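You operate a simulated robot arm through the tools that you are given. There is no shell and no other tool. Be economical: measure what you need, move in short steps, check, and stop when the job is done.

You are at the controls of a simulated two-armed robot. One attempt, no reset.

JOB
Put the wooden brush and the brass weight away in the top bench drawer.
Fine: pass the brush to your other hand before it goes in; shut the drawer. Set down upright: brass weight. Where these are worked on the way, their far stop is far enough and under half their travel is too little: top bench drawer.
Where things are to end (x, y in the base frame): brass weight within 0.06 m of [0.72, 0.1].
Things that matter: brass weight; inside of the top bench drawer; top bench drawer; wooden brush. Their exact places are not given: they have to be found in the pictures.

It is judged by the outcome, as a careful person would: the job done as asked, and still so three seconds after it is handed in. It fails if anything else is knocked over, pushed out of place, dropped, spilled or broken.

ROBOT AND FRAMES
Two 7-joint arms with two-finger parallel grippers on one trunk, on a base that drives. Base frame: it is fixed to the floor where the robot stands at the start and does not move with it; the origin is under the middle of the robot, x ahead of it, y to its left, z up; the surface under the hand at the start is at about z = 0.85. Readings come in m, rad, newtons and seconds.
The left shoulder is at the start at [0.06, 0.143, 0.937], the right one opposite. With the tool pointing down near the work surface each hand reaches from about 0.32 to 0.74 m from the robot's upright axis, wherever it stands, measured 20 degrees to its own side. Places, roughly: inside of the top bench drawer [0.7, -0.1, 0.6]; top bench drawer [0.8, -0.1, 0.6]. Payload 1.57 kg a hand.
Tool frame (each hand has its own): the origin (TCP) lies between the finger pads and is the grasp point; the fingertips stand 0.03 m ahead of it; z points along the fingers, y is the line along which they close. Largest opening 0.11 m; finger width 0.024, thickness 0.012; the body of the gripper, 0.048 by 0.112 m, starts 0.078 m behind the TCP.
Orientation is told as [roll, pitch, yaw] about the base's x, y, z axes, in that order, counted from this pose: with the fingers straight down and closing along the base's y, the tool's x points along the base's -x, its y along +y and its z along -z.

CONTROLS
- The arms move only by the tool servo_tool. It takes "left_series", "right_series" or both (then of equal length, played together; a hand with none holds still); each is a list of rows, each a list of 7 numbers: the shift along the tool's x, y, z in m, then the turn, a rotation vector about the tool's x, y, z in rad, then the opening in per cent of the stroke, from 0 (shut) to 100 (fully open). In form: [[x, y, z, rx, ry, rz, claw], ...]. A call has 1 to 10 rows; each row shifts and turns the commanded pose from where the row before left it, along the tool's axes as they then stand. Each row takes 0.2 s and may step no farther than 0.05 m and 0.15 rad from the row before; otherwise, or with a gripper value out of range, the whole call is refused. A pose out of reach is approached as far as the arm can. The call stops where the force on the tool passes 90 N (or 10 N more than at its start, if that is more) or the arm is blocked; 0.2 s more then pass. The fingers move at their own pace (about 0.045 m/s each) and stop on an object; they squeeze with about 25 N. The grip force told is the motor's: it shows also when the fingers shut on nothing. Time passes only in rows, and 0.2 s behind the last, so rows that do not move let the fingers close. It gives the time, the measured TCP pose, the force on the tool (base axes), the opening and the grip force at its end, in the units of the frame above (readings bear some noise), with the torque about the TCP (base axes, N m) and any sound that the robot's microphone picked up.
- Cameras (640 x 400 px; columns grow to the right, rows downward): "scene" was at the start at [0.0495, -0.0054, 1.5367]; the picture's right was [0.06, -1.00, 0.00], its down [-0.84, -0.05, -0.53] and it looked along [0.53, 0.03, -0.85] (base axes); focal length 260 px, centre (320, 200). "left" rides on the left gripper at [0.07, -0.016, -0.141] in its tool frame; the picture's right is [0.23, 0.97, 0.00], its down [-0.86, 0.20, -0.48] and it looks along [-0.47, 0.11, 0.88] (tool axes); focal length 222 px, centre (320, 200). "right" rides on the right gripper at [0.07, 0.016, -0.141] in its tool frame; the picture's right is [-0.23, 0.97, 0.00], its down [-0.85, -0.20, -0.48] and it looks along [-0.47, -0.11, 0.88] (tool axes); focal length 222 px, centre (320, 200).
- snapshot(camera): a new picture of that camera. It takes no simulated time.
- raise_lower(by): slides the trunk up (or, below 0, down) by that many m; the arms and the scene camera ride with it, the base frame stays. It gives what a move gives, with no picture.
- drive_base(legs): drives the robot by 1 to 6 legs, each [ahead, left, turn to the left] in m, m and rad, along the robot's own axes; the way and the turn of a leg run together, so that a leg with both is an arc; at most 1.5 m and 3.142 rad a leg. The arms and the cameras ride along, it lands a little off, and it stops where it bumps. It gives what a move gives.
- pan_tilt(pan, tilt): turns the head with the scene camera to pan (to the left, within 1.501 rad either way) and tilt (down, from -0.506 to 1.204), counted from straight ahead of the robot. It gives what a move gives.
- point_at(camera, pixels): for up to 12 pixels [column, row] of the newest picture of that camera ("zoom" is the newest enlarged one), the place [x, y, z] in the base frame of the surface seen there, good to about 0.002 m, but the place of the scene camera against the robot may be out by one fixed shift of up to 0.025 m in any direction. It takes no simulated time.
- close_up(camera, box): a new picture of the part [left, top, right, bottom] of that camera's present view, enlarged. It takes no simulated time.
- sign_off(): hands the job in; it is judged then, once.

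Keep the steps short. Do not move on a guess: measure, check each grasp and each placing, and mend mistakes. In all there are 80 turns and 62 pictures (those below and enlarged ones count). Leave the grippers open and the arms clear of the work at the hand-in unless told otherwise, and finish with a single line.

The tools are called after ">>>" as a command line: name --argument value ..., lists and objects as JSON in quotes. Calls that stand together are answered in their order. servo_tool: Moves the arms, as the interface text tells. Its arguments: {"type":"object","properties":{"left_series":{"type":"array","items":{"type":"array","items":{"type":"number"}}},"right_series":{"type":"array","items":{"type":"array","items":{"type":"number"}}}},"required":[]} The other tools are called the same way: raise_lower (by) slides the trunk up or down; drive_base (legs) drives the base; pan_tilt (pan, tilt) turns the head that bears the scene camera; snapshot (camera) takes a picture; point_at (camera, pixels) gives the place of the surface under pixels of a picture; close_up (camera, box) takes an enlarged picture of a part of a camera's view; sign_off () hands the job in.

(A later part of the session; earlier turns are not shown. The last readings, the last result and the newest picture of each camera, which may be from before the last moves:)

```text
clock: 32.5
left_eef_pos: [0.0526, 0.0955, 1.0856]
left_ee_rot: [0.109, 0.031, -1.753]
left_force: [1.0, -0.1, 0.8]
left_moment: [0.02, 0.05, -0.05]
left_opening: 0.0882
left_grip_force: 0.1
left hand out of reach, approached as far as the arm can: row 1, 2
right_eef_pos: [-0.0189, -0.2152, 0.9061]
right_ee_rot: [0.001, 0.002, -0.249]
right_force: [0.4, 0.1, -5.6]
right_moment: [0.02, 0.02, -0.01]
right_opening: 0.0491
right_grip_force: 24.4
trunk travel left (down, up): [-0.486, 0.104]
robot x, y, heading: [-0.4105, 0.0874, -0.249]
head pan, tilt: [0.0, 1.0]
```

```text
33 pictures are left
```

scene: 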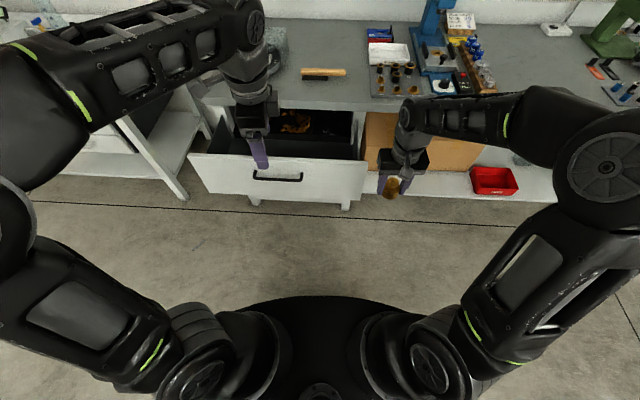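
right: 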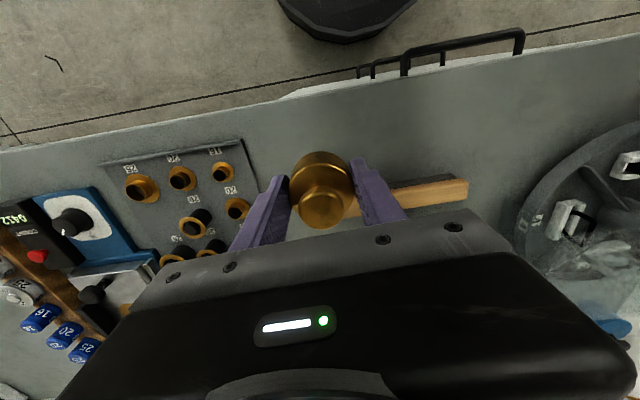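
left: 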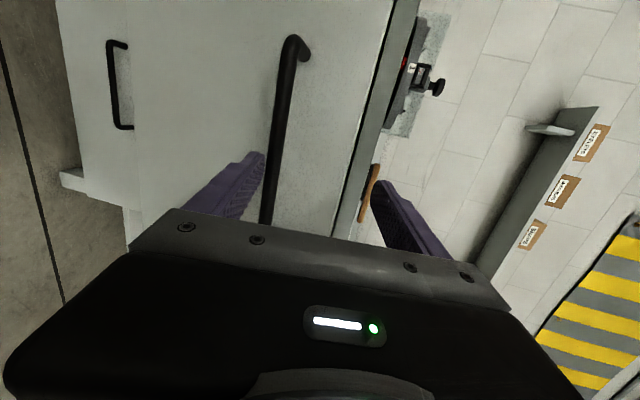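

The left hand is clear. I'll swing it left out of the way, then drive left and ahead so the right hand can reach the weight's spot.

>>> servo_tool --left_series '[[0.04, -0.01, -0.01, 0.1, 0, 0, 80], [0.04, -0.01, -0.01, 0, 0, 0, 80], [0.04, -0.01, 0, 0, 0, 0, 80], [0.04, -0.01, 0, 0, 0, 0, 80], [0.04, 0, 0, 0, 0, 0, 80]]'

>>> drive_base --legs '[[0, 0.2, 0], [0.26, 0, 0]]'

>>> snapshot --camera "scene"

>>> snapshot --camera "right"

```text
clock: 33.7
left_eef_pos: [0.0527, 0.2698, 1.1046]
left_ee_rot: [0.068, 0.036, -1.758]
left_force: [-0.1, -0.6, 0.6]
left_moment: [0.04, 0.0, 0.03]
left_opening: 0.088
left_grip_force: 0.1
left hand out of reach, approached as far as the arm can: row 1
right_eef_pos: [-0.0186, -0.2173, 0.9054]
right_ee_rot: [0.002, 0.0, -0.249]
right_force: [-1.2, -0.6, -5.6]
right_moment: [0.05, -0.02, -0.03]
right_opening: 0.0489
right_grip_force: 24.8
trunk travel left (down, up): [-0.486, 0.104]
robot x, y, heading: [-0.4117, 0.0876, -0.248]
head pan, tilt: [0.0, 1.0]
```

```text
clock: 36.8
left_eef_pos: [0.3619, 0.3909, 1.1029]
left_ee_rot: [0.067, 0.036, -1.764]
left_force: [0.0, -0.6, 0.3]
left_moment: [-0.01, 0.04, -0.04]
left_opening: 0.0881
left_grip_force: 0.1
right_eef_pos: [0.2857, -0.0955, 0.9056]
right_ee_rot: [0.0, 0.001, -0.257]
right_force: [0.4, -0.5, -5.8]
right_moment: [0.06, 0.01, -0.01]
right_opening: 0.0495
right_grip_force: 24.8
trunk travel left (down, up): [-0.486, 0.104]
robot x, y, heading: [-0.1083, 0.2114, -0.256]
head pan, tilt: [0.0, 1.0]
```

```text
32 pictures are left
```

scene: 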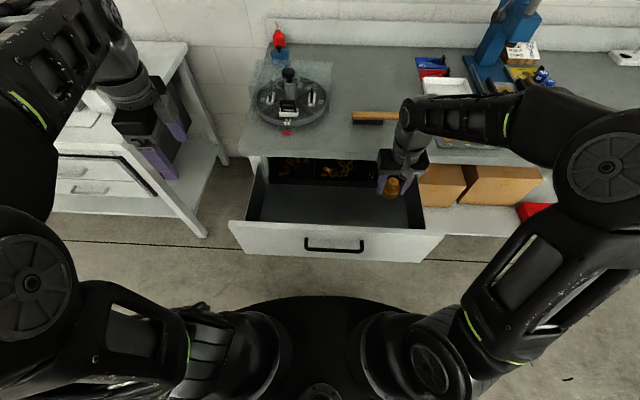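

```text
31 pictures are left
```

right: 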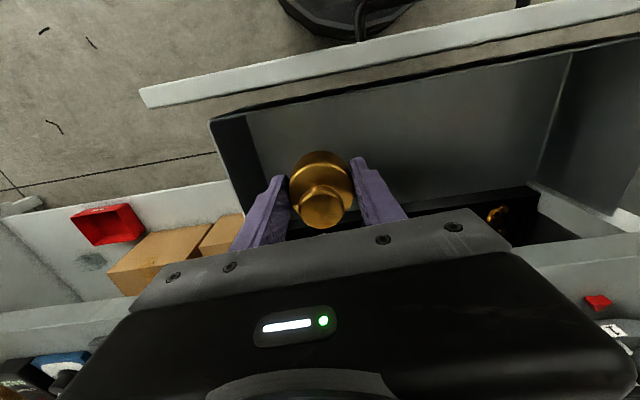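

Good view into the drawer. I'll measure the panel top, floor, side walls and the organizer edge.

>>> point_at --camera "right" --pixels '[[400, 62], [600, 15], [150, 97], [450, 120], [520, 100], [400, 170], [530, 160], [545, 175], [480, 200], [570, 60], [215, 123], [500, 213]]'

>>> point_at --camera "scene" --pixels '[[308, 247], [334, 251], [360, 249], [280, 221], [410, 228], [290, 205], [250, 205], [330, 187], [420, 225]]'

```text
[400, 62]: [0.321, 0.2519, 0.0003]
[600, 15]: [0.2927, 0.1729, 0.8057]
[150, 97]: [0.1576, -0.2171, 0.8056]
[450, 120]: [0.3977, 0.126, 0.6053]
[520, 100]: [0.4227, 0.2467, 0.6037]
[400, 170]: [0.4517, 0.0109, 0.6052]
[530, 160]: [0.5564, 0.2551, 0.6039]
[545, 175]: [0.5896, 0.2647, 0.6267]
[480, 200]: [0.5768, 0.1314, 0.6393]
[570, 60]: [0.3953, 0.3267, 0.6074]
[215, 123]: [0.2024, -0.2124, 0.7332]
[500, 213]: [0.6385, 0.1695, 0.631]
```

```text
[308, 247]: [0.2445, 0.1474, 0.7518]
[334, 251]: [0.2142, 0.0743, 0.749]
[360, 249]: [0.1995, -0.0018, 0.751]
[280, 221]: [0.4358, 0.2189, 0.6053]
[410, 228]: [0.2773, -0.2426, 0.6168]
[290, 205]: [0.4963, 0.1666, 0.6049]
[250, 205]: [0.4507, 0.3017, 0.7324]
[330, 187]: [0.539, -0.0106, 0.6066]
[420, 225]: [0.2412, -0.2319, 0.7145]
```

Drawer is about 0.255 m out, floor z 0.605, rim 0.806. I'll set the weight at (0.444,0.170) now. With the drawer shut that comes to about (0.69,0.107), and it leaves room from the bench edge. First I carry it there at the current height.

>>> servo_tool --right_series '[[-0.0125, 0.043, 0, 0, 0, 0, 0], [-0.0125, 0.043, 0, 0, 0, 0, 0], [-0.0125, 0.043, 0, 0, 0, 0, 0], [-0.0125, 0.043, 0, 0, 0, 0, 0], [-0.0125, 0.043, 0, 0, 0, 0, 0], [-0.0125, 0.043, 0, 0, 0, 0, 0], [-0.0125, 0.038, 0, 0, 0, 0, 0], [0, 0, 0, 0, 0, 0, 0]]'

>>> snapshot --camera "scene"

>>> snapshot --camera "right"

```text
clock: 38.6
left_eef_pos: [0.3611, 0.392, 1.1032]
left_ee_rot: [0.068, 0.036, -1.763]
left_force: [1.0, -0.2, 0.2]
left_moment: [0.0, -0.01, -0.03]
left_opening: 0.0882
left_grip_force: 0.0
right_eef_pos: [0.4467, 0.1662, 0.9057]
right_ee_rot: [0.0, 0.003, -0.26]
right_force: [0.3, -0.1, -4.6]
right_moment: [-0.02, -0.01, 0.02]
right_opening: 0.0495
right_grip_force: 25.1
trunk travel left (down, up): [-0.486, 0.104]
robot x, y, heading: [-0.1077, 0.2065, -0.255]
head pan, tilt: [0.0, 1.0]
```

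```text
30 pictures are left
```

scene: 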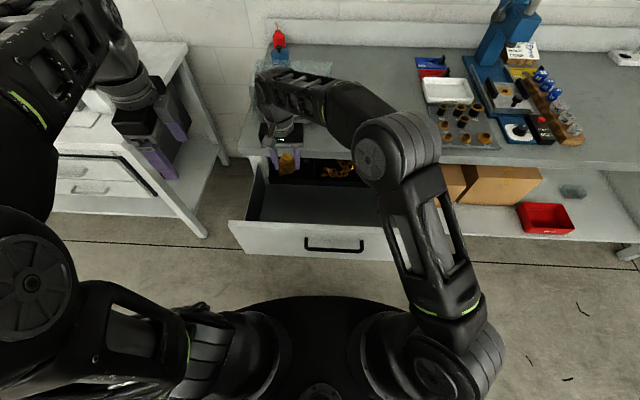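

```text
29 pictures are left
```

right: 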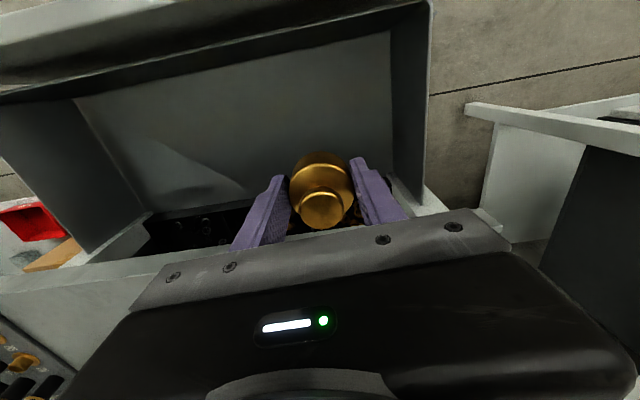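

Before descending, I'll measure the right elbow and wrist against the bench, and the left table's foot.

>>> point_at --camera "scene" --pixels '[[395, 150], [370, 160], [340, 105], [280, 85], [270, 105], [290, 75], [205, 235], [228, 160], [285, 110], [288, 165], [290, 87], [320, 298]]'

```text
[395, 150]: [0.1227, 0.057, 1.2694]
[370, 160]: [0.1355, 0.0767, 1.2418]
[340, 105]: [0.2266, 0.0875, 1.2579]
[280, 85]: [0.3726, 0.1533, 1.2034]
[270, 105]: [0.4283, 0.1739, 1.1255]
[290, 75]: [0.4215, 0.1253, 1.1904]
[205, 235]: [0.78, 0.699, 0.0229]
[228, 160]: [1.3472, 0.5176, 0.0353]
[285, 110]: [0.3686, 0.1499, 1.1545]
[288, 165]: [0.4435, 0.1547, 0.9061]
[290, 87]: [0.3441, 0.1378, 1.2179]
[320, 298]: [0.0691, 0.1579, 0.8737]
```

The elbow is high (z 1.27) and on the robot side, so lowering is safe. I'll descend 0.2 first, then check.

>>> servo_tool --right_series '[[0, 0, 0.04, 0, 0, 0, 0], [0, 0, 0.04, 0, 0, 0, 0], [0, 0, 0.04, 0, 0, 0, 0], [0, 0, 0.04, 0, 0, 0, 0], [0, 0, 0.04, 0, 0, 0, 0], [0, 0, 0, 0, 0, 0, 0]]'

>>> snapshot --camera "right"

>>> point_at --camera "right" --pixels '[[320, 130], [420, 120], [250, 100], [320, 155]]'

```text
clock: 40.0
left_eef_pos: [0.3617, 0.3923, 1.1039]
left_ee_rot: [0.066, 0.035, -1.764]
left_force: [0.0, 0.0, -0.4]
left_moment: [-0.01, -0.01, 0.01]
left_opening: 0.0877
left_grip_force: 0.0
right_eef_pos: [0.4416, 0.1701, 0.7056]
right_ee_rot: [0.001, -0.001, -0.257]
right_force: [-1.0, 1.0, -5.7]
right_moment: [0.01, 0.02, 0.0]
right_opening: 0.0494
right_grip_force: 25.0
trunk travel left (down, up): [-0.486, 0.104]
robot x, y, heading: [-0.1038, 0.2107, -0.256]
head pan, tilt: [0.0, 1.0]
```

```text
28 pictures are left
```

right: 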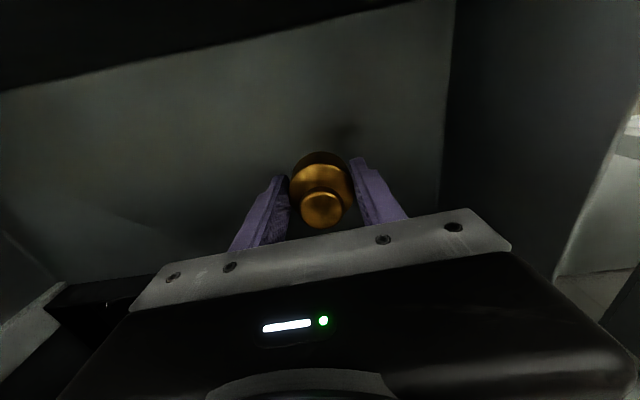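

```text
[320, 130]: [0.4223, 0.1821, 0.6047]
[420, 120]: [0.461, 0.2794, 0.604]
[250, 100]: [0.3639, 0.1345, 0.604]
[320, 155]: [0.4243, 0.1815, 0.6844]
```

Floor reads 0.6045, so contact should come at TCP z≈0.638. I'll lower gently.

>>> servo_tool --right_series '[[0, 0, 0.025, 0, 0, 0, 0], [0, 0, 0.025, 0, 0, 0, 0], [0, 0, 0.01, 0, 0, 0, 0], [0, 0, 0.004, 0, 0, 0, 0], [0, 0, 0.003, 0, 0, 0, 0], [0, 0, 0, 0, 0, 0, 0]]'

>>> close_up --camera "right" --box '[220, 100, 420, 260]'

```text
clock: 41.4
left_eef_pos: [0.3606, 0.3929, 1.102]
left_ee_rot: [0.065, 0.034, -1.762]
left_force: [-0.9, 0.6, 0.0]
left_moment: [-0.01, -0.03, 0.01]
left_opening: 0.0878
left_grip_force: 0.1
right_eef_pos: [0.4447, 0.168, 0.6401]
right_ee_rot: [0.0, -0.001, -0.257]
right_force: [-0.6, -0.9, -3.2]
right_moment: [-0.03, 0.01, -0.02]
right_opening: 0.0496
right_grip_force: 24.8
trunk travel left (down, up): [-0.486, 0.104]
robot x, y, heading: [-0.1073, 0.214, -0.257]
head pan, tilt: [0.0, 1.0]
```

```text
2.50 times, centred on (320, 180) of right
```

zoom: 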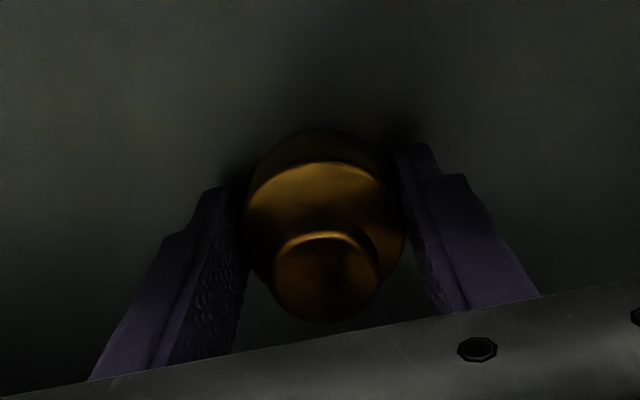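

The load has dropped from 5.5 to 3.2 N, so contact is starting. I'll go 2 mm more, open, and lift clear.

>>> servo_tool --right_series '[[0, 0, 0.002, 0, 0, 0, 0], [0, 0, 0, 0, 0, 0, 0], [0, 0, 0, 0, 0, 0, 60], [0, 0, 0, 0, 0, 0, 80], [0, 0, 0, 0, 0, 0, 80], [0, 0, -0.02, 0, 0, 0, 80], [0, 0, -0.04, 0, 0, 0, 80], [0, 0, -0.04, 0, 0, 0, 80], [0, 0, -0.04, 0, 0, 0, 80]]'

>>> snapshot --camera "right"

>>> point_at --camera "right" --pixels '[[320, 180], [322, 165], [322, 150], [300, 165], [340, 165]]'

```text
clock: 43.4
left_eef_pos: [0.3617, 0.3924, 1.1039]
left_ee_rot: [0.067, 0.034, -1.762]
left_force: [-0.8, 0.3, 0.5]
left_moment: [0.0, -0.01, -0.02]
left_opening: 0.088
left_grip_force: 0.0
right_eef_pos: [0.445, 0.1702, 0.7784]
right_ee_rot: [0.001, 0.0, -0.258]
right_force: [0.4, 0.2, 0.1]
right_moment: [0.01, -0.01, 0.01]
right_opening: 0.088
right_grip_force: 0.0
trunk travel left (down, up): [-0.486, 0.104]
robot x, y, heading: [-0.1084, 0.2119, -0.264]
head pan, tilt: [0.0, 1.0]
```

```text
26 pictures are left
```

right: 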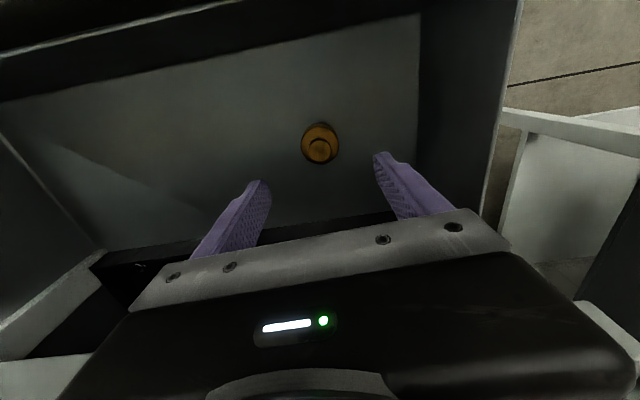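

```text
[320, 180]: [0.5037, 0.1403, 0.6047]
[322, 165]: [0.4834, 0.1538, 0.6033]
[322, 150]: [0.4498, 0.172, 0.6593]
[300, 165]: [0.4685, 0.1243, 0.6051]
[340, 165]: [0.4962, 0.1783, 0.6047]
```

The weight stands upright at about (0.447,0.170). Now I'll lift the right hand out and start turning it so its fingers will close across the brush.

>>> servo_tool --right_series '[[0, 0, -0.045, 0, 0, 0, 80], [0, 0, -0.045, 0, 0, 0, 80], [0, 0, -0.045, 0, 0, 0, 80], [0, 0, -0.045, 0, 0, 0, 80], [0.02, -0.03, 0, 0, 0, -0.145, 60], [0, -0.03, 0, 0, 0, -0.145, 60], [0, 0, 0, 0, 0, -0.145, 60], [0, 0, 0, 0, 0, -0.145, 60], [0, 0, 0, 0, 0, -0.145, 60], [0, 0, 0, 0, 0, -0.145, 60]]'

>>> raise_lower --by 0.1

>>> servo_tool --right_series '[[0, 0, 0, 0, 0, -0.142, 60], [0, 0, 0, 0, 0, -0.142, 60], [0, 0, 0, 0, 0, -0.142, 60], [0, 0, 0, 0, 0, -0.142, 60], [0, 0, 0, 0, 0, -0.142, 60], [0.04, 0, 0, 0, 0, 0, 60], [0.04, 0, 0, 0, 0, 0, 60], [0.04, 0, 0, 0, 0, 0, 60]]'

```text
clock: 45.6
left_eef_pos: [0.3612, 0.3927, 1.1041]
left_ee_rot: [0.067, 0.034, -1.763]
left_force: [0.7, 0.9, 0.1]
left_moment: [0.0, 0.0, 0.02]
left_opening: 0.0879
left_grip_force: 0.1
right_eef_pos: [0.4131, 0.1147, 0.9574]
right_ee_rot: [0.0, -0.001, 0.616]
right_force: [0.7, -0.2, 0.8]
right_moment: [0.02, 0.0, 0.0]
right_opening: 0.066
right_grip_force: 0.0
trunk travel left (down, up): [-0.486, 0.104]
robot x, y, heading: [-0.1071, 0.2134, -0.257]
head pan, tilt: [0.0, 1.0]
```

```text
clock: 46.9
left_eef_pos: [0.3609, 0.3924, 1.2029]
left_ee_rot: [0.065, 0.034, -1.763]
left_force: [-0.5, 0.8, -0.1]
left_moment: [0.01, 0.01, -0.01]
left_opening: 0.0879
left_grip_force: 0.1
right_eef_pos: [0.4149, 0.1151, 1.0565]
right_ee_rot: [0.0, 0.0, 0.613]
right_force: [1.1, -0.2, 0.4]
right_moment: [-0.02, 0.02, 0.0]
right_opening: 0.0659
right_grip_force: 0.1
trunk travel left (down, up): [-0.586, 0.004]
robot x, y, heading: [-0.1071, 0.2066, -0.255]
head pan, tilt: [0.0, 1.0]
```

```text
clock: 48.7
left_eef_pos: [0.3599, 0.3918, 1.2032]
left_ee_rot: [0.068, 0.034, -1.761]
left_force: [0.9, -0.8, 0.4]
left_moment: [0.07, -0.01, 0.0]
left_opening: 0.0882
left_grip_force: 0.0
right_eef_pos: [0.3848, -0.0066, 1.056]
right_ee_rot: [0.0, 0.0, 1.324]
right_force: [-0.5, 0.3, -0.5]
right_moment: [0.02, 0.02, 0.01]
right_opening: 0.0661
right_grip_force: 0.0
trunk travel left (down, up): [-0.586, 0.004]
robot x, y, heading: [-0.1029, 0.2108, -0.256]
head pan, tilt: [0.0, 1.0]
```

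Right yaw is 1.32. I'll drive 0.10 ahead and 0.05 right to bring the brush within reach. The open drawer front should still be clear of the torso.

>>> drive_base --legs '[[0.1, -0.05, 0]]'

>>> servo_tool --right_series '[[0.03, -0.02, 0, 0, 0, 0, 60], [0.03, -0.03, 0, 0, 0, 0, 60], [0.03, -0.03, 0.02, 0, 0, 0, 60], [0.025, -0.03, 0.03, 0, 0, 0, 60], [0, -0.02, 0.03, 0, 0, 0, 60], [0, 0, 0, 0, 0, 0, 60]]'

>>> snapshot --camera "right"

>>> snapshot --camera "scene"

```text
clock: 49.9
left_eef_pos: [0.4448, 0.3182, 1.2027]
left_ee_rot: [0.068, 0.035, -1.761]
left_force: [-0.2, 0.0, -1.1]
left_moment: [0.03, 0.04, 0.01]
left_opening: 0.0878
left_grip_force: 0.1
right_eef_pos: [0.4704, -0.0795, 1.0558]
right_ee_rot: [0.002, 0.0, 1.325]
right_force: [0.6, -0.3, -0.9]
right_moment: [0.03, 0.06, 0.01]
right_opening: 0.0658
right_grip_force: 0.1
trunk travel left (down, up): [-0.586, 0.004]
robot x, y, heading: [-0.0244, 0.1375, -0.25]
head pan, tilt: [0.0, 1.0]
```

```text
clock: 51.3
left_eef_pos: [0.4434, 0.3194, 1.2033]
left_ee_rot: [0.068, 0.035, -1.762]
left_force: [-0.1, -0.4, 0.2]
left_moment: [0.04, 0.04, 0.02]
left_opening: 0.088
left_grip_force: 0.0
right_eef_pos: [0.5675, -0.226, 0.9753]
right_ee_rot: [0.001, 0.0, 1.326]
right_force: [0.5, 1.3, 0.5]
right_moment: [-0.02, -0.01, -0.01]
right_opening: 0.0657
right_grip_force: 0.1
trunk travel left (down, up): [-0.586, 0.004]
robot x, y, heading: [-0.0242, 0.1408, -0.254]
head pan, tilt: [0.0, 1.0]
```

```text
25 pictures are left
```

right: 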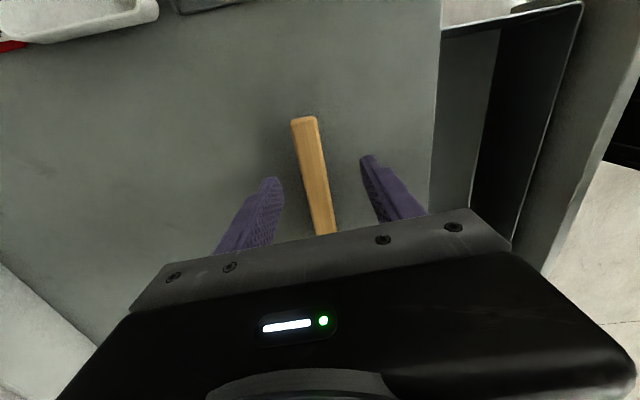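

```text
24 pictures are left
```

scene: 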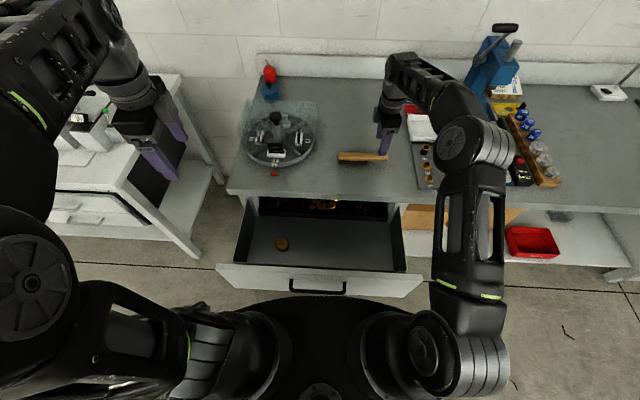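

The brush lies between the fingers. I'll measure its end and edges.

>>> point_at --camera "right" --pixels '[[304, 120], [294, 125], [316, 123], [302, 160], [325, 160], [313, 160], [320, 200], [325, 228]]'

```text
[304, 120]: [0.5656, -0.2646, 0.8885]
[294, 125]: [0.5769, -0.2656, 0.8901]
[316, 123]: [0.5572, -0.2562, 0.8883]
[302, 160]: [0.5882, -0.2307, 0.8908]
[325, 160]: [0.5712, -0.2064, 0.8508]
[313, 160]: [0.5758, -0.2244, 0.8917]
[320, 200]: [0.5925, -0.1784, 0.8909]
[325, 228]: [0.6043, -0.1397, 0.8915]
```

The brush's yaw is about -0.30 and my grip point is (0.577,-0.2305). I'll align, descend to z 0.884 and check.

>>> servo_tool --right_series '[[0.002, -0.0103, 0.02, 0, 0, 0.05, 60], [0, 0, 0.03, 0, 0, 0, 60], [0, 0, 0.025, 0, 0, 0, 60], [0, 0, 0.016, 0, 0, 0, 60], [0, 0, 0, 0, 0, 0, 60]]'

>>> snapshot --camera "right"

```text
clock: 52.5
left_eef_pos: [0.4437, 0.32, 1.2039]
left_ee_rot: [0.069, 0.035, -1.761]
left_force: [0.1, -0.5, -0.2]
left_moment: [0.01, 0.0, 0.04]
left_opening: 0.0881
left_grip_force: 0.0
right_eef_pos: [0.5775, -0.2291, 0.8825]
right_ee_rot: [-0.001, -0.001, 1.273]
right_force: [0.0, -0.5, 0.5]
right_moment: [0.0, -0.01, 0.01]
right_opening: 0.0659
right_grip_force: 0.0
trunk travel left (down, up): [-0.586, 0.004]
robot x, y, heading: [-0.0221, 0.1366, -0.252]
head pan, tilt: [0.0, 1.0]
```

```text
23 pictures are left
```

right: 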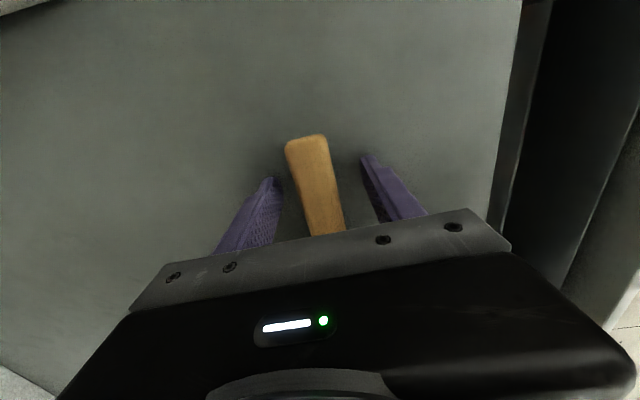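

The brush is centred between the fingers. Closing, then lifting 0.16 m.

>>> servo_tool --right_series '[[0, 0, 0, 0, 0, 0, 30], [0, 0, 0, 0, 0, 0, 0], [0, 0, 0, 0, 0, 0, 0], [0, 0, 0, 0, 0, 0, 0], [0, 0, -0.02, 0, 0, 0, 0], [0, 0, -0.04, 0, 0, 0, 0], [0, 0, -0.04, 0, 0, 0, 0], [0, 0, -0.04, 0, 0, 0, 0], [0, 0, 0, 0, 0, 0, 0]]'

>>> snapshot --camera "right"

```text
clock: 54.5
left_eef_pos: [0.4423, 0.3171, 1.2044]
left_ee_rot: [0.065, 0.036, -1.763]
left_force: [-1.1, -0.3, -0.4]
left_moment: [0.05, 0.03, 0.0]
left_opening: 0.0881
left_grip_force: 0.0
right_eef_pos: [0.578, -0.2233, 1.0245]
right_ee_rot: [-0.007, -0.002, 1.276]
right_force: [-0.4, -1.5, -2.4]
right_moment: [0.0, 0.01, 0.0]
right_opening: 0.0276
right_grip_force: 25.5
trunk travel left (down, up): [-0.586, 0.004]
robot x, y, heading: [-0.0225, 0.1381, -0.254]
head pan, tilt: [0.0, 1.0]
```

```text
22 pictures are left
```

right: 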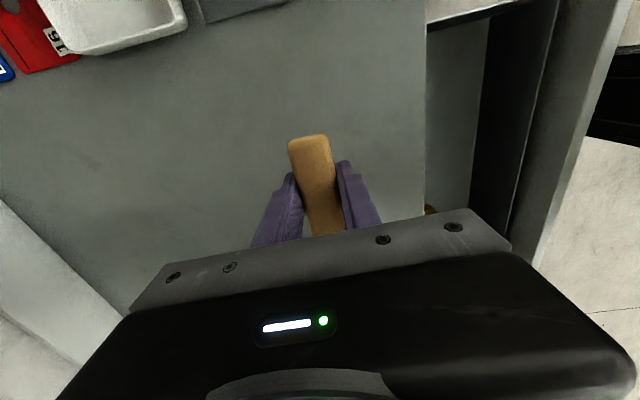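

The brush is held (opening 0.0276). I'll bring it in front of the robot with the right hand while correcting the left hand's orientation: level roll, yaw along the brush, leaned 0.35 rad away.

>>> servo_tool --right_series '[[-0.03, 0.03, 0, 0, 0, 0, 0], [-0.03, 0.03, 0, 0, 0, 0, 0], [-0.03, 0.03, 0, 0, 0, 0, 0], [-0.03, 0.03, 0, 0, 0, 0, 0], [-0.03, 0.03, 0, 0, 0, 0, 0]]' --left_series '[[0, 0, 0, 0.068, 0, 0.1, 60], [0, 0, 0, 0, -0.13, 0, 60], [0, 0, 0, 0, -0.13, 0, 60], [0, 0, 0, 0, -0.125, 0, 60], [0, 0, 0, 0, 0, 0, 60]]'

>>> snapshot --camera "scene"

```text
clock: 55.7
left_eef_pos: [0.4634, 0.2966, 1.1484]
left_ee_rot: [-0.013, -0.325, -1.86]
left_force: [-0.2, 0.5, 1.0]
left_moment: [0.04, 0.0, 0.02]
left_opening: 0.066
left_grip_force: 0.1
left hand out of reach, approached as far as the arm can: row 1, 2, 3, 4
right_eef_pos: [0.4781, -0.0388, 1.0249]
right_ee_rot: [0.0, 0.001, 1.273]
right_force: [-0.1, 0.0, -0.7]
right_moment: [-0.09, 0.03, -0.02]
right_opening: 0.0277
right_grip_force: 25.1
trunk travel left (down, up): [-0.586, 0.004]
robot x, y, heading: [-0.0233, 0.1356, -0.254]
head pan, tilt: [0.0, 1.0]
```

```text
21 pictures are left
```

scene: 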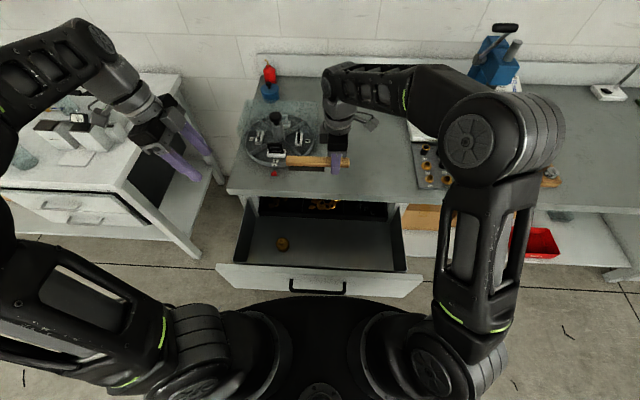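

Now I'll bring the left hand to its pre-handover spot above and left of the brush's bristle end.

>>> servo_tool --left_series '[[-0.0318, 0.0222, 0.0109, 0, 0, 0, 60], [-0.0318, 0.0222, 0.0109, 0, 0, 0, 60], [-0.0318, 0.0222, 0.0109, 0, 0, 0, 60], [-0.0318, 0.0222, 0.0109, 0, 0, 0, 60], [-0.0318, 0.0222, 0.0109, 0, 0, 0, 60], [0, 0, 0, 0, 0, 0, 60]]'

>>> snapshot --camera "left"

>>> snapshot --camera "scene"

```text
clock: 57.1
left_eef_pos: [0.5213, 0.1052, 1.1492]
left_ee_rot: [-0.005, -0.35, -1.861]
left_force: [-0.8, 0.5, -0.2]
left_moment: [-0.01, 0.03, 0.03]
left_opening: 0.0661
left_grip_force: 0.1
right_eef_pos: [0.4776, -0.0373, 1.0257]
right_ee_rot: [0.001, 0.001, 1.275]
right_force: [-0.1, 1.0, -0.8]
right_moment: [-0.12, 0.0, 0.03]
right_opening: 0.0275
right_grip_force: 25.0
trunk travel left (down, up): [-0.586, 0.004]
robot x, y, heading: [-0.0213, 0.1399, -0.257]
head pan, tilt: [0.0, 1.0]
```

```text
20 pictures are left
```

left: 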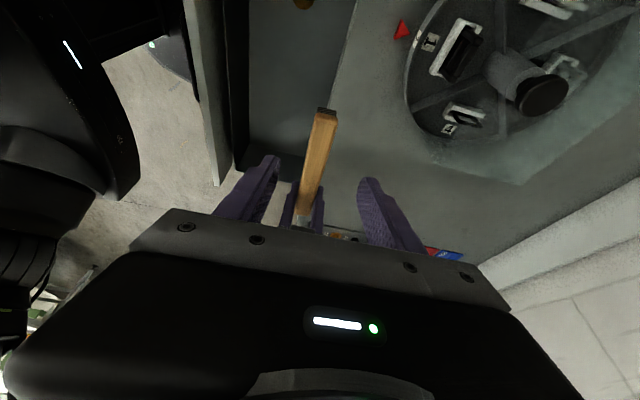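

```text
19 pictures are left
```

scene: 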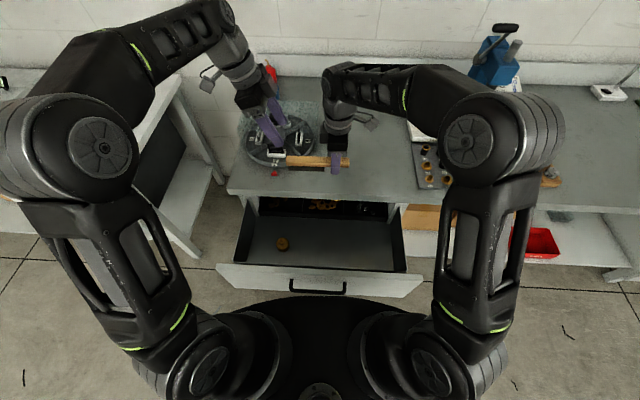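

>>> point_at --camera "left" --pixels '[[325, 117], [322, 140], [317, 160], [312, 185], [308, 200], [322, 108], [290, 200]]'

```text
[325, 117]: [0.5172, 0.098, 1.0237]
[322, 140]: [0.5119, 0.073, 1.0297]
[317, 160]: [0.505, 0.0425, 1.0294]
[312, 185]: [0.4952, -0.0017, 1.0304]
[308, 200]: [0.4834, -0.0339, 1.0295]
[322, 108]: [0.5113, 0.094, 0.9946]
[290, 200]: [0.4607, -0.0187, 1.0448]
```

The brush end is at (0.517,0.098) with its top at z 1.03. I'll approach along the fingers by 0.09 and check.

>>> servo_tool --left_series '[[0.002, 0, 0.03, 0, 0, 0, 60], [0.002, 0, 0.03, 0, 0, 0, 60], [0, 0, 0.03, 0, 0, 0, 60], [0, 0, 0, 0, 0, 0, 60]]'

>>> snapshot --camera "left"

>>> point_at --camera "left" --pixels '[[321, 150], [315, 170], [318, 140], [310, 190]]'

```text
clock: 58.1
left_eef_pos: [0.5135, 0.0777, 1.0631]
left_ee_rot: [-0.003, -0.346, -1.86]
left_force: [0.2, 0.2, 0.2]
left_moment: [0.0, -0.01, -0.01]
left_opening: 0.0661
left_grip_force: 0.0
right_eef_pos: [0.4783, -0.0381, 1.0248]
right_ee_rot: [0.0, 0.001, 1.276]
right_force: [0.1, 0.2, -1.6]
right_moment: [-0.04, 0.04, 0.0]
right_opening: 0.0276
right_grip_force: 25.2
trunk travel left (down, up): [-0.586, 0.004]
robot x, y, heading: [-0.0219, 0.139, -0.257]
head pan, tilt: [0.0, 1.0]
```

```text
18 pictures are left
```

left: 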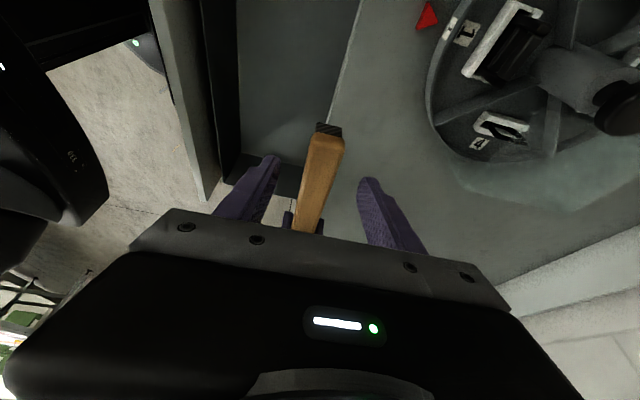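

```text
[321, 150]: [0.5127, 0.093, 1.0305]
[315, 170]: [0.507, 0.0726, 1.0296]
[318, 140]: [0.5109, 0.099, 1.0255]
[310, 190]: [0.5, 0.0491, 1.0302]
```

Aligned. I'll advance 0.033 and close the left hand.

>>> servo_tool --left_series '[[0, 0, 0.018, 0, 0, 0, 60], [0, 0, 0.016, 0, 0, 0, 60], [0, 0, 0, 0, 0, 0, 30], [0, 0, 0, 0, 0, 0, 0], [0, 0, 0, 0, 0, 0, 0], [0, 0, 0, 0, 0, 0, 0]]'

>>> snapshot --camera "left"

```text
clock: 59.5
left_eef_pos: [0.5106, 0.0682, 1.0317]
left_ee_rot: [-0.006, -0.349, -1.861]
left_force: [0.5, -0.7, -0.5]
left_moment: [0.03, -0.08, -0.11]
left_opening: 0.0274
left_grip_force: 25.0
right_eef_pos: [0.4779, -0.0374, 1.0248]
right_ee_rot: [0.001, 0.001, 1.275]
right_force: [-0.1, 0.6, -0.2]
right_moment: [-0.05, 0.08, 0.12]
right_opening: 0.0279
right_grip_force: 24.9
trunk travel left (down, up): [-0.586, 0.004]
robot x, y, heading: [-0.0218, 0.1364, -0.249]
head pan, tilt: [0.0, 1.0]
```

```text
17 pictures are left
```

left: 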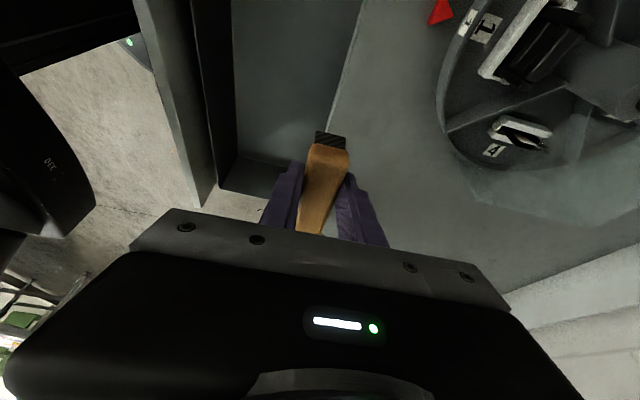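

Both hands hold the brush. I'll open the right hand, raise it straight up, and move it off to the right.

>>> servo_tool --right_series '[[0, 0, 0, 0, 0, 0, 30], [0, 0, 0, 0, 0, 0, 60], [0, 0, 0, 0, 0, 0, 60], [0, 0, -0.03, 0, 0, 0, 60], [0.01, 0, -0.04, 0, 0, 0, 60], [0.04, 0, -0.02, 0, 0, 0, 60], [0.045, 0.01, 0, 0, 0, 0, 60], [0.045, 0.01, 0, 0, 0, 0, 60], [0.045, 0.01, 0, 0, 0, 0, 60], [0.045, 0.01, 0, 0, 0, 0, 60]]'

>>> snapshot --camera "left"

>>> snapshot --camera "scene"

```text
clock: 61.7
left_eef_pos: [0.5107, 0.0677, 1.0333]
left_ee_rot: [-0.007, -0.347, -1.86]
left_force: [-0.2, -1.0, -0.6]
left_moment: [0.03, -0.01, 0.01]
left_opening: 0.0275
left_grip_force: 25.1
right_eef_pos: [0.3702, -0.2492, 1.1164]
right_ee_rot: [0.002, 0.0, 1.276]
right_force: [0.7, 0.3, 0.3]
right_moment: [0.05, -0.01, 0.0]
right_opening: 0.0661
right_grip_force: 0.2
trunk travel left (down, up): [-0.586, 0.004]
robot x, y, heading: [-0.0229, 0.1364, -0.253]
head pan, tilt: [0.0, 1.0]
```

```text
16 pictures are left
```

left: 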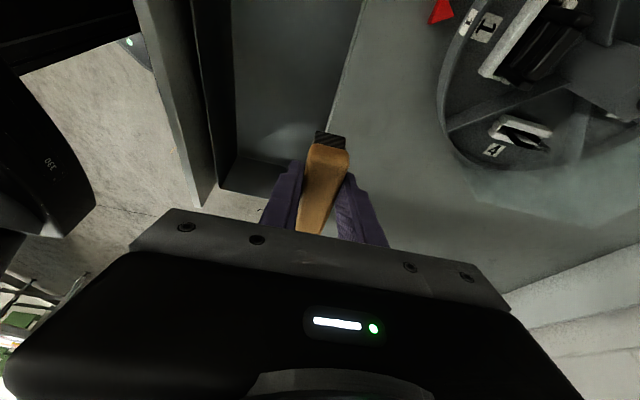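

```text
15 pictures are left
```

scene: 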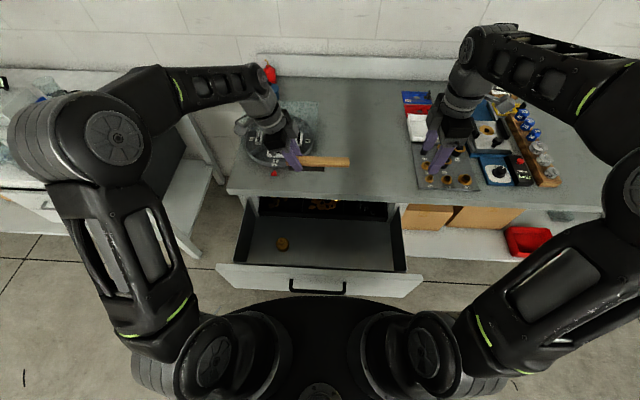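

The left hand alone holds the brush steadily. I'll drive back 0.06 and right 0.10 so the brush is over the open drawer's middle, then lower the trunk 0.1.

>>> drive_base --legs '[[-0.07, -0.1, 0]]'

>>> raise_lower --by -0.08

>>> snapshot --camera "scene"

>>> snapshot --camera "left"

```text
clock: 62.9
left_eef_pos: [0.4191, -0.0072, 1.0337]
left_ee_rot: [-0.004, -0.346, -1.859]
left_force: [0.7, -1.1, 0.2]
left_moment: [0.08, -0.04, 0.0]
left_opening: 0.0274
left_grip_force: 25.0
right_eef_pos: [0.28, -0.3247, 1.1162]
right_ee_rot: [0.0, -0.003, 1.277]
right_force: [-0.8, -0.1, -0.3]
right_moment: [0.01, -0.02, 0.0]
right_opening: 0.066
right_grip_force: 0.1
trunk travel left (down, up): [-0.586, 0.004]
robot x, y, heading: [-0.1139, 0.0611, -0.254]
head pan, tilt: [0.0, 1.0]
```

```text
clock: 64.1
left_eef_pos: [0.4197, -0.0069, 0.9521]
left_ee_rot: [-0.006, -0.346, -1.859]
left_force: [0.3, 0.5, 0.6]
left_moment: [0.08, -0.03, -0.06]
left_opening: 0.0272
left_grip_force: 24.7
right_eef_pos: [0.2806, -0.3234, 1.0357]
right_ee_rot: [0.001, 0.0, 1.277]
right_force: [0.0, 0.3, -0.8]
right_moment: [-0.01, 0.0, 0.03]
right_opening: 0.0661
right_grip_force: 0.1
trunk travel left (down, up): [-0.506, 0.084]
robot x, y, heading: [-0.1152, 0.0584, -0.248]
head pan, tilt: [0.0, 1.0]
```

```text
14 pictures are left
```

scene: 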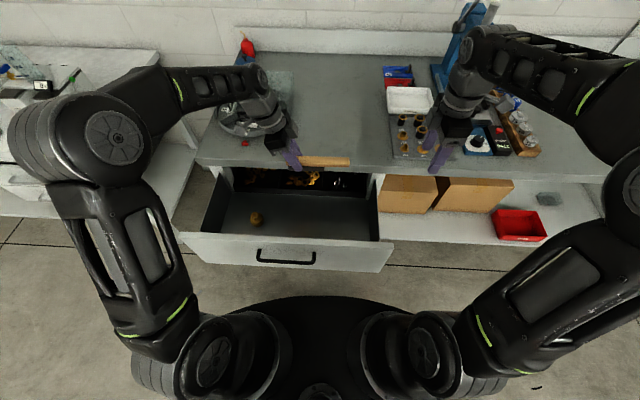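

```text
13 pictures are left
```

left: 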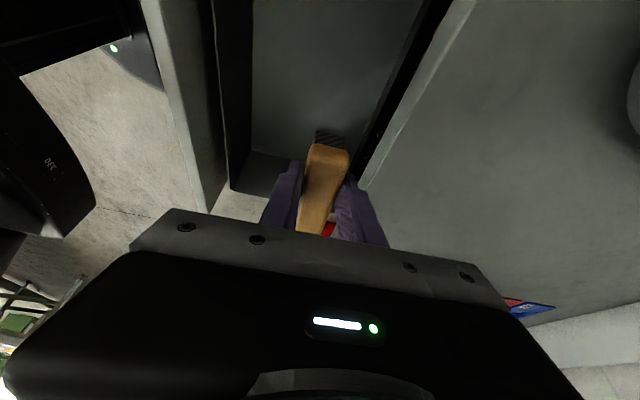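

The brush is over the drawer near the bench edge. I'll shift outward 0.04, then descend 0.19 and check.

>>> servo_tool --left_series '[[0, -0.04, 0, 0, 0, 0, 0], [0.013, 0, 0.0357, 0, 0, 0, 0], [0.013, 0, 0.0357, 0, 0, 0, 0], [0.013, 0, 0.0357, 0, 0, 0, 0], [0.013, 0, 0.0357, 0, 0, 0, 0], [0.013, 0, 0.0357, 0, 0, 0, 0], [0, 0, 0, 0, 0, 0, 0]]'

>>> snapshot --camera "left"

>>> snapshot --camera "scene"

```text
clock: 65.7
left_eef_pos: [0.3811, 0.0033, 0.7607]
left_ee_rot: [-0.005, -0.347, -1.857]
left_force: [0.0, 0.7, 0.2]
left_moment: [0.03, 0.0, 0.0]
left_opening: 0.0271
left_grip_force: 24.8
right_eef_pos: [0.2811, -0.3234, 1.037]
right_ee_rot: [0.001, -0.001, 1.277]
right_force: [-0.1, -1.2, -0.7]
right_moment: [0.0, 0.01, -0.02]
right_opening: 0.0663
right_grip_force: 0.0
trunk travel left (down, up): [-0.506, 0.084]
robot x, y, heading: [-0.1156, 0.0659, -0.254]
head pan, tilt: [0.0, 1.0]
```

```text
12 pictures are left
```

left: 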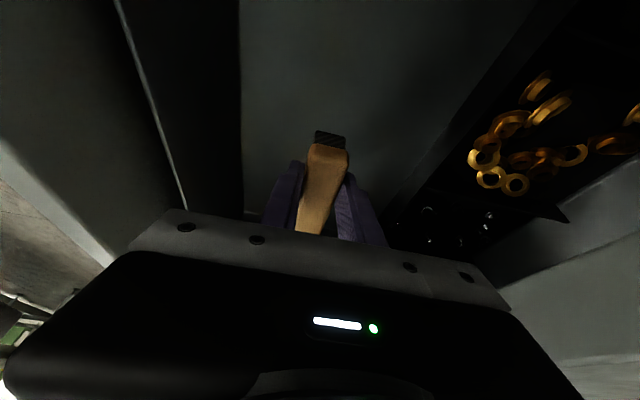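

```text
11 pictures are left
```

scene: 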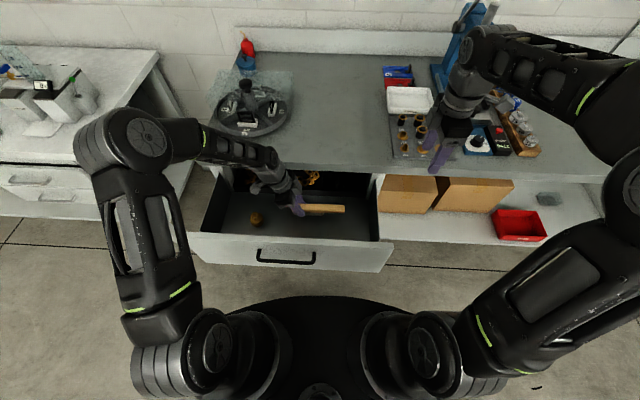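

Clear of everything. I'll descend the remaining 0.118 gently.

>>> servo_tool --left_series '[[0.012, 0, 0.033, 0, 0, 0, 0], [0.012, 0, 0.033, 0, 0, 0, 0], [0.01, 0, 0.028, 0, 0, 0, 0], [0.003, 0, 0.009, 0, 0, 0, 0], [0.002, 0, 0.005, 0, 0, 0, 0], [0, 0, 0, 0, 0, 0, 0]]'

```text
clock: 67.1
left_eef_pos: [0.3792, 0.0046, 0.6467]
left_ee_rot: [-0.005, -0.347, -1.86]
left_force: [-1.3, -0.2, -0.1]
left_moment: [0.09, -0.04, 0.0]
left_opening: 0.0274
left_grip_force: 25.0
right_eef_pos: [0.281, -0.324, 1.0366]
right_ee_rot: [0.0, -0.001, 1.276]
right_force: [-0.2, -0.2, -0.1]
right_moment: [0.03, -0.01, 0.02]
right_opening: 0.0661
right_grip_force: 0.1
trunk travel left (down, up): [-0.506, 0.084]
robot x, y, heading: [-0.1138, 0.0603, -0.252]
head pan, tilt: [0.0, 1.0]
```

I'll go 3 mm more, checking the force, then open and back out along the fingers.

>>> servo_tool --left_series '[[0.001, 0, 0.003, 0, 0, 0, 0], [0, 0, 0, 0, 0, 0, 0]]'

>>> servo_tool --left_series '[[0, 0, 0, 0, 0, 0, 30], [0, 0, 0, 0, 0, 0, 60], [0, 0, 0, 0, 0, 0, 60], [0, 0, -0.03, 0, 0, 0, 60], [0, 0, -0.04, 0, 0, 0, 60], [-0.013, 0, -0.0357, 0, 0, 0, 60], [-0.013, 0, -0.0357, 0, 0, 0, 60], [-0.013, 0, -0.0357, 0, 0, 0, 60], [-0.013, 0, -0.0357, 0, 0, 0, 60], [-0.013, 0, -0.0357, 0, 0, 0, 60]]'

>>> snapshot --camera "left"

>>> close_up --camera "scene" --box '[160, 150, 420, 290]'

```text
clock: 67.7
left_eef_pos: [0.3808, 0.0034, 0.6451]
left_ee_rot: [0.0, -0.348, -1.86]
left_force: [1.4, 2.5, 19.4]
left_moment: [-0.07, 0.04, -0.04]
left_opening: 0.0273
left_grip_force: 25.0
right_eef_pos: [0.2795, -0.3231, 1.0373]
right_ee_rot: [-0.001, -0.001, 1.276]
right_force: [0.7, -0.6, 0.1]
right_moment: [-0.01, 0.0, 0.0]
right_opening: 0.066
right_grip_force: 0.0
trunk travel left (down, up): [-0.506, 0.084]
robot x, y, heading: [-0.1134, 0.0604, -0.249]
head pan, tilt: [0.0, 1.0]
```

```text
clock: 69.9
left_eef_pos: [0.3872, 0.0283, 0.9036]
left_ee_rot: [-0.005, -0.346, -1.859]
left_force: [-0.8, 0.0, -0.7]
left_moment: [0.03, -0.03, 0.02]
left_opening: 0.066
left_grip_force: 0.1
right_eef_pos: [0.281, -0.3227, 1.0367]
right_ee_rot: [-0.001, -0.003, 1.276]
right_force: [-0.1, 0.1, 1.2]
right_moment: [0.05, 0.02, -0.03]
right_opening: 0.0659
right_grip_force: 0.0
trunk travel left (down, up): [-0.506, 0.084]
robot x, y, heading: [-0.1159, 0.0605, -0.258]
head pan, tilt: [0.0, 1.0]
```

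```text
10 pictures are left
```

left: 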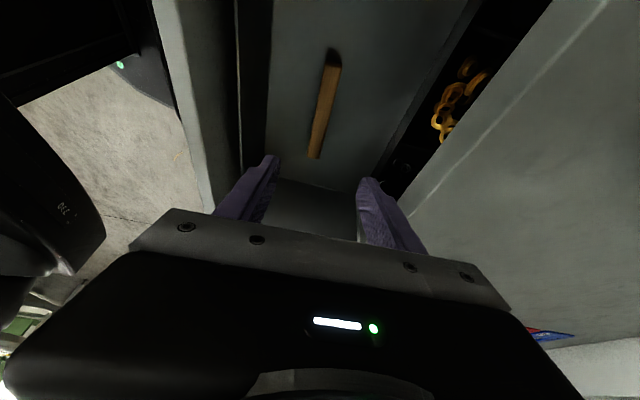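

```text
2.46 times, centred on (290, 220) of scene
```

zoom: 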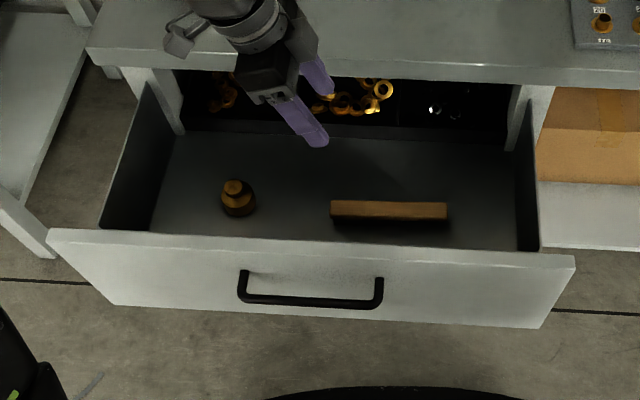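

Both lie neatly in the drawer, with the weight upright. Next I back the base 0.25 m so the left hand is in front of the panel, level it, and point its closed fingers at the drawer front for pushing.

>>> drive_base --legs '[[-0.25, 0, 0]]'

>>> servo_tool --left_series '[[0, 0, 0, 0, 0.116, 0, 30], [0, 0, 0, 0, 0.116, 0, 0], [0, 0, 0, 0, 0.115, 0.03, 0], [0, 0, 0, -0.145, 0, 0, 0], [0, 0, 0, -0.145, 0, 0, 0], [0, 0, 0, -0.145, 0, 0, 0], [0, 0, 0, -0.145, 0, 0, 0], [0, 0, 0, -0.145, 0, 0, 0], [0, 0, 0, -0.145, 0, 0, 0], [0, 0, 0, -0.145, 0, 0, 0]]'

>>> raise_lower --by -0.08

>>> servo_tool --left_series '[[0, 0, 0, -0.145, 0, 0, 0], [0, 0, 0, -0.145, 0, 0, 0], [0, 0, 0, 0, 0, 0, 0]]'

>>> snapshot --camera "scene"

```text
clock: 71.7
left_eef_pos: [0.153, 0.0909, 0.9027]
left_ee_rot: [-0.003, -0.347, -1.856]
left_force: [-0.3, -0.7, 0.5]
left_moment: [-0.01, -0.02, 0.03]
left_opening: 0.0659
left_grip_force: 0.2
right_eef_pos: [0.0456, -0.2603, 1.0376]
right_ee_rot: [0.001, 0.001, 1.278]
right_force: [-1.2, -0.3, 0.6]
right_moment: [-0.02, -0.02, 0.0]
right_opening: 0.0661
right_grip_force: 0.2
trunk travel left (down, up): [-0.506, 0.084]
robot x, y, heading: [-0.3502, 0.1211, -0.251]
head pan, tilt: [0.0, 1.0]
```

```text
clock: 73.9
left_eef_pos: [0.1592, 0.0854, 0.902]
left_ee_rot: [1.013, -0.003, -1.888]
left_force: [0.4, -1.5, 0.4]
left_moment: [0.01, -0.01, 0.04]
left_opening: 0.0
left_grip_force: 21.3
left hand out of reach, approached as far as the arm can: row 10
right_eef_pos: [0.0471, -0.262, 1.036]
right_ee_rot: [0.002, 0.001, 1.279]
right_force: [0.8, 1.0, -1.1]
right_moment: [0.01, 0.02, -0.03]
right_opening: 0.0661
right_grip_force: 0.1
trunk travel left (down, up): [-0.506, 0.084]
robot x, y, heading: [-0.3525, 0.1226, -0.252]
head pan, tilt: [0.0, 1.0]
```

```text
clock: 75.1
left_eef_pos: [0.1589, 0.0858, 0.8239]
left_ee_rot: [1.013, 0.002, -1.887]
left_force: [-0.7, -0.6, -0.3]
left_moment: [-0.03, -0.02, -0.02]
left_opening: 0.0001
left_grip_force: 21.2
right_eef_pos: [0.0458, -0.2625, 0.9566]
right_ee_rot: [0.0, 0.001, 1.279]
right_force: [1.5, 1.6, 0.3]
right_moment: [0.0, 0.04, 0.0]
right_opening: 0.0657
right_grip_force: 0.1
trunk travel left (down, up): [-0.426, 0.164]
robot x, y, heading: [-0.348, 0.1208, -0.251]
head pan, tilt: [0.0, 1.0]
```

```text
clock: 75.9
left_eef_pos: [0.1659, 0.079, 0.8207]
left_ee_rot: [1.304, -0.002, -1.888]
left_force: [0.1, 0.5, 0.2]
left_moment: [0.01, -0.03, -0.02]
left_opening: 0.0
left_grip_force: 21.0
left hand out of reach, approached as far as the arm can: row 1
right_eef_pos: [0.0464, -0.2605, 0.957]
right_ee_rot: [0.001, 0.0, 1.28]
right_force: [0.7, 0.4, -0.2]
right_moment: [-0.03, 0.01, 0.0]
right_opening: 0.066
right_grip_force: 0.0
trunk travel left (down, up): [-0.426, 0.164]
robot x, y, heading: [-0.3473, 0.1246, -0.253]
head pan, tilt: [0.0, 1.0]
```

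```text
8 pictures are left
```

scene: 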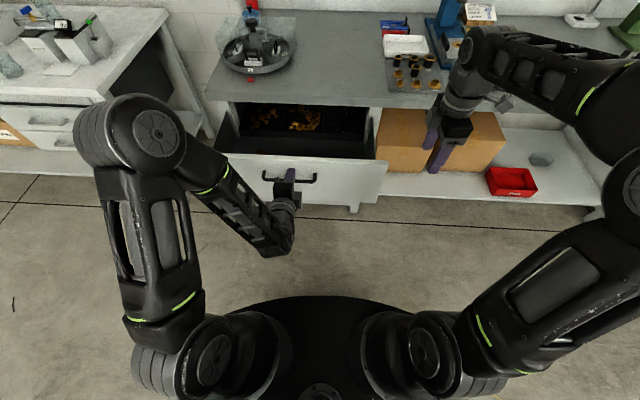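

The fingertips are about 0.025 m in front of the bar. I'll lower to z≈0.695, below the handle, and then advance toward the panel.

>>> servo_tool --left_series '[[0, -0.03, 0.005, 0, 0, 0, 0], [0, -0.03, 0.008, 0, 0, 0, 0], [0, -0.03, 0.008, 0, 0, 0, 0], [0, -0.032, 0.008, 0, 0, 0, 0], [0, 0.007, 0.025, 0, 0, 0, 0], [0, 0.004, 0.014, 0, 0, 0, 0], [0, 0, 0, 0, 0, 0, 0]]'

>>> snapshot --camera "left"

```text
clock: 77.5
left_eef_pos: [0.1973, 0.0682, 0.6951]
left_ee_rot: [1.301, -0.001, -1.886]
left_force: [-0.8, -0.4, 1.1]
left_moment: [0.02, -0.01, 0.03]
left_opening: 0.0001
left_grip_force: 21.6
right_eef_pos: [0.0453, -0.262, 0.9571]
right_ee_rot: [0.0, -0.001, 1.279]
right_force: [0.3, 0.4, -0.6]
right_moment: [0.01, 0.01, 0.03]
right_opening: 0.066
right_grip_force: 0.0
trunk travel left (down, up): [-0.426, 0.164]
robot x, y, heading: [-0.3517, 0.1231, -0.255]
head pan, tilt: [0.0, 1.0]
```

```text
7 pictures are left
```

left: 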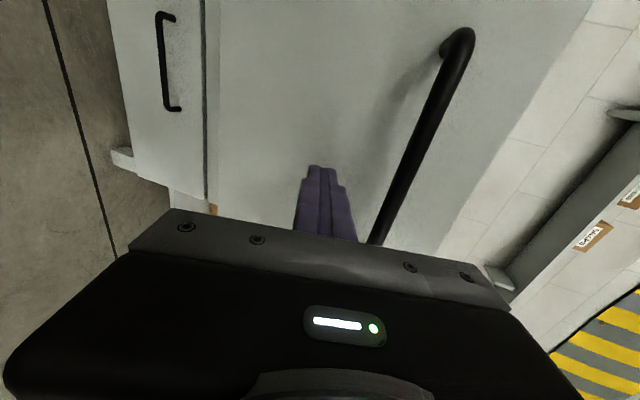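

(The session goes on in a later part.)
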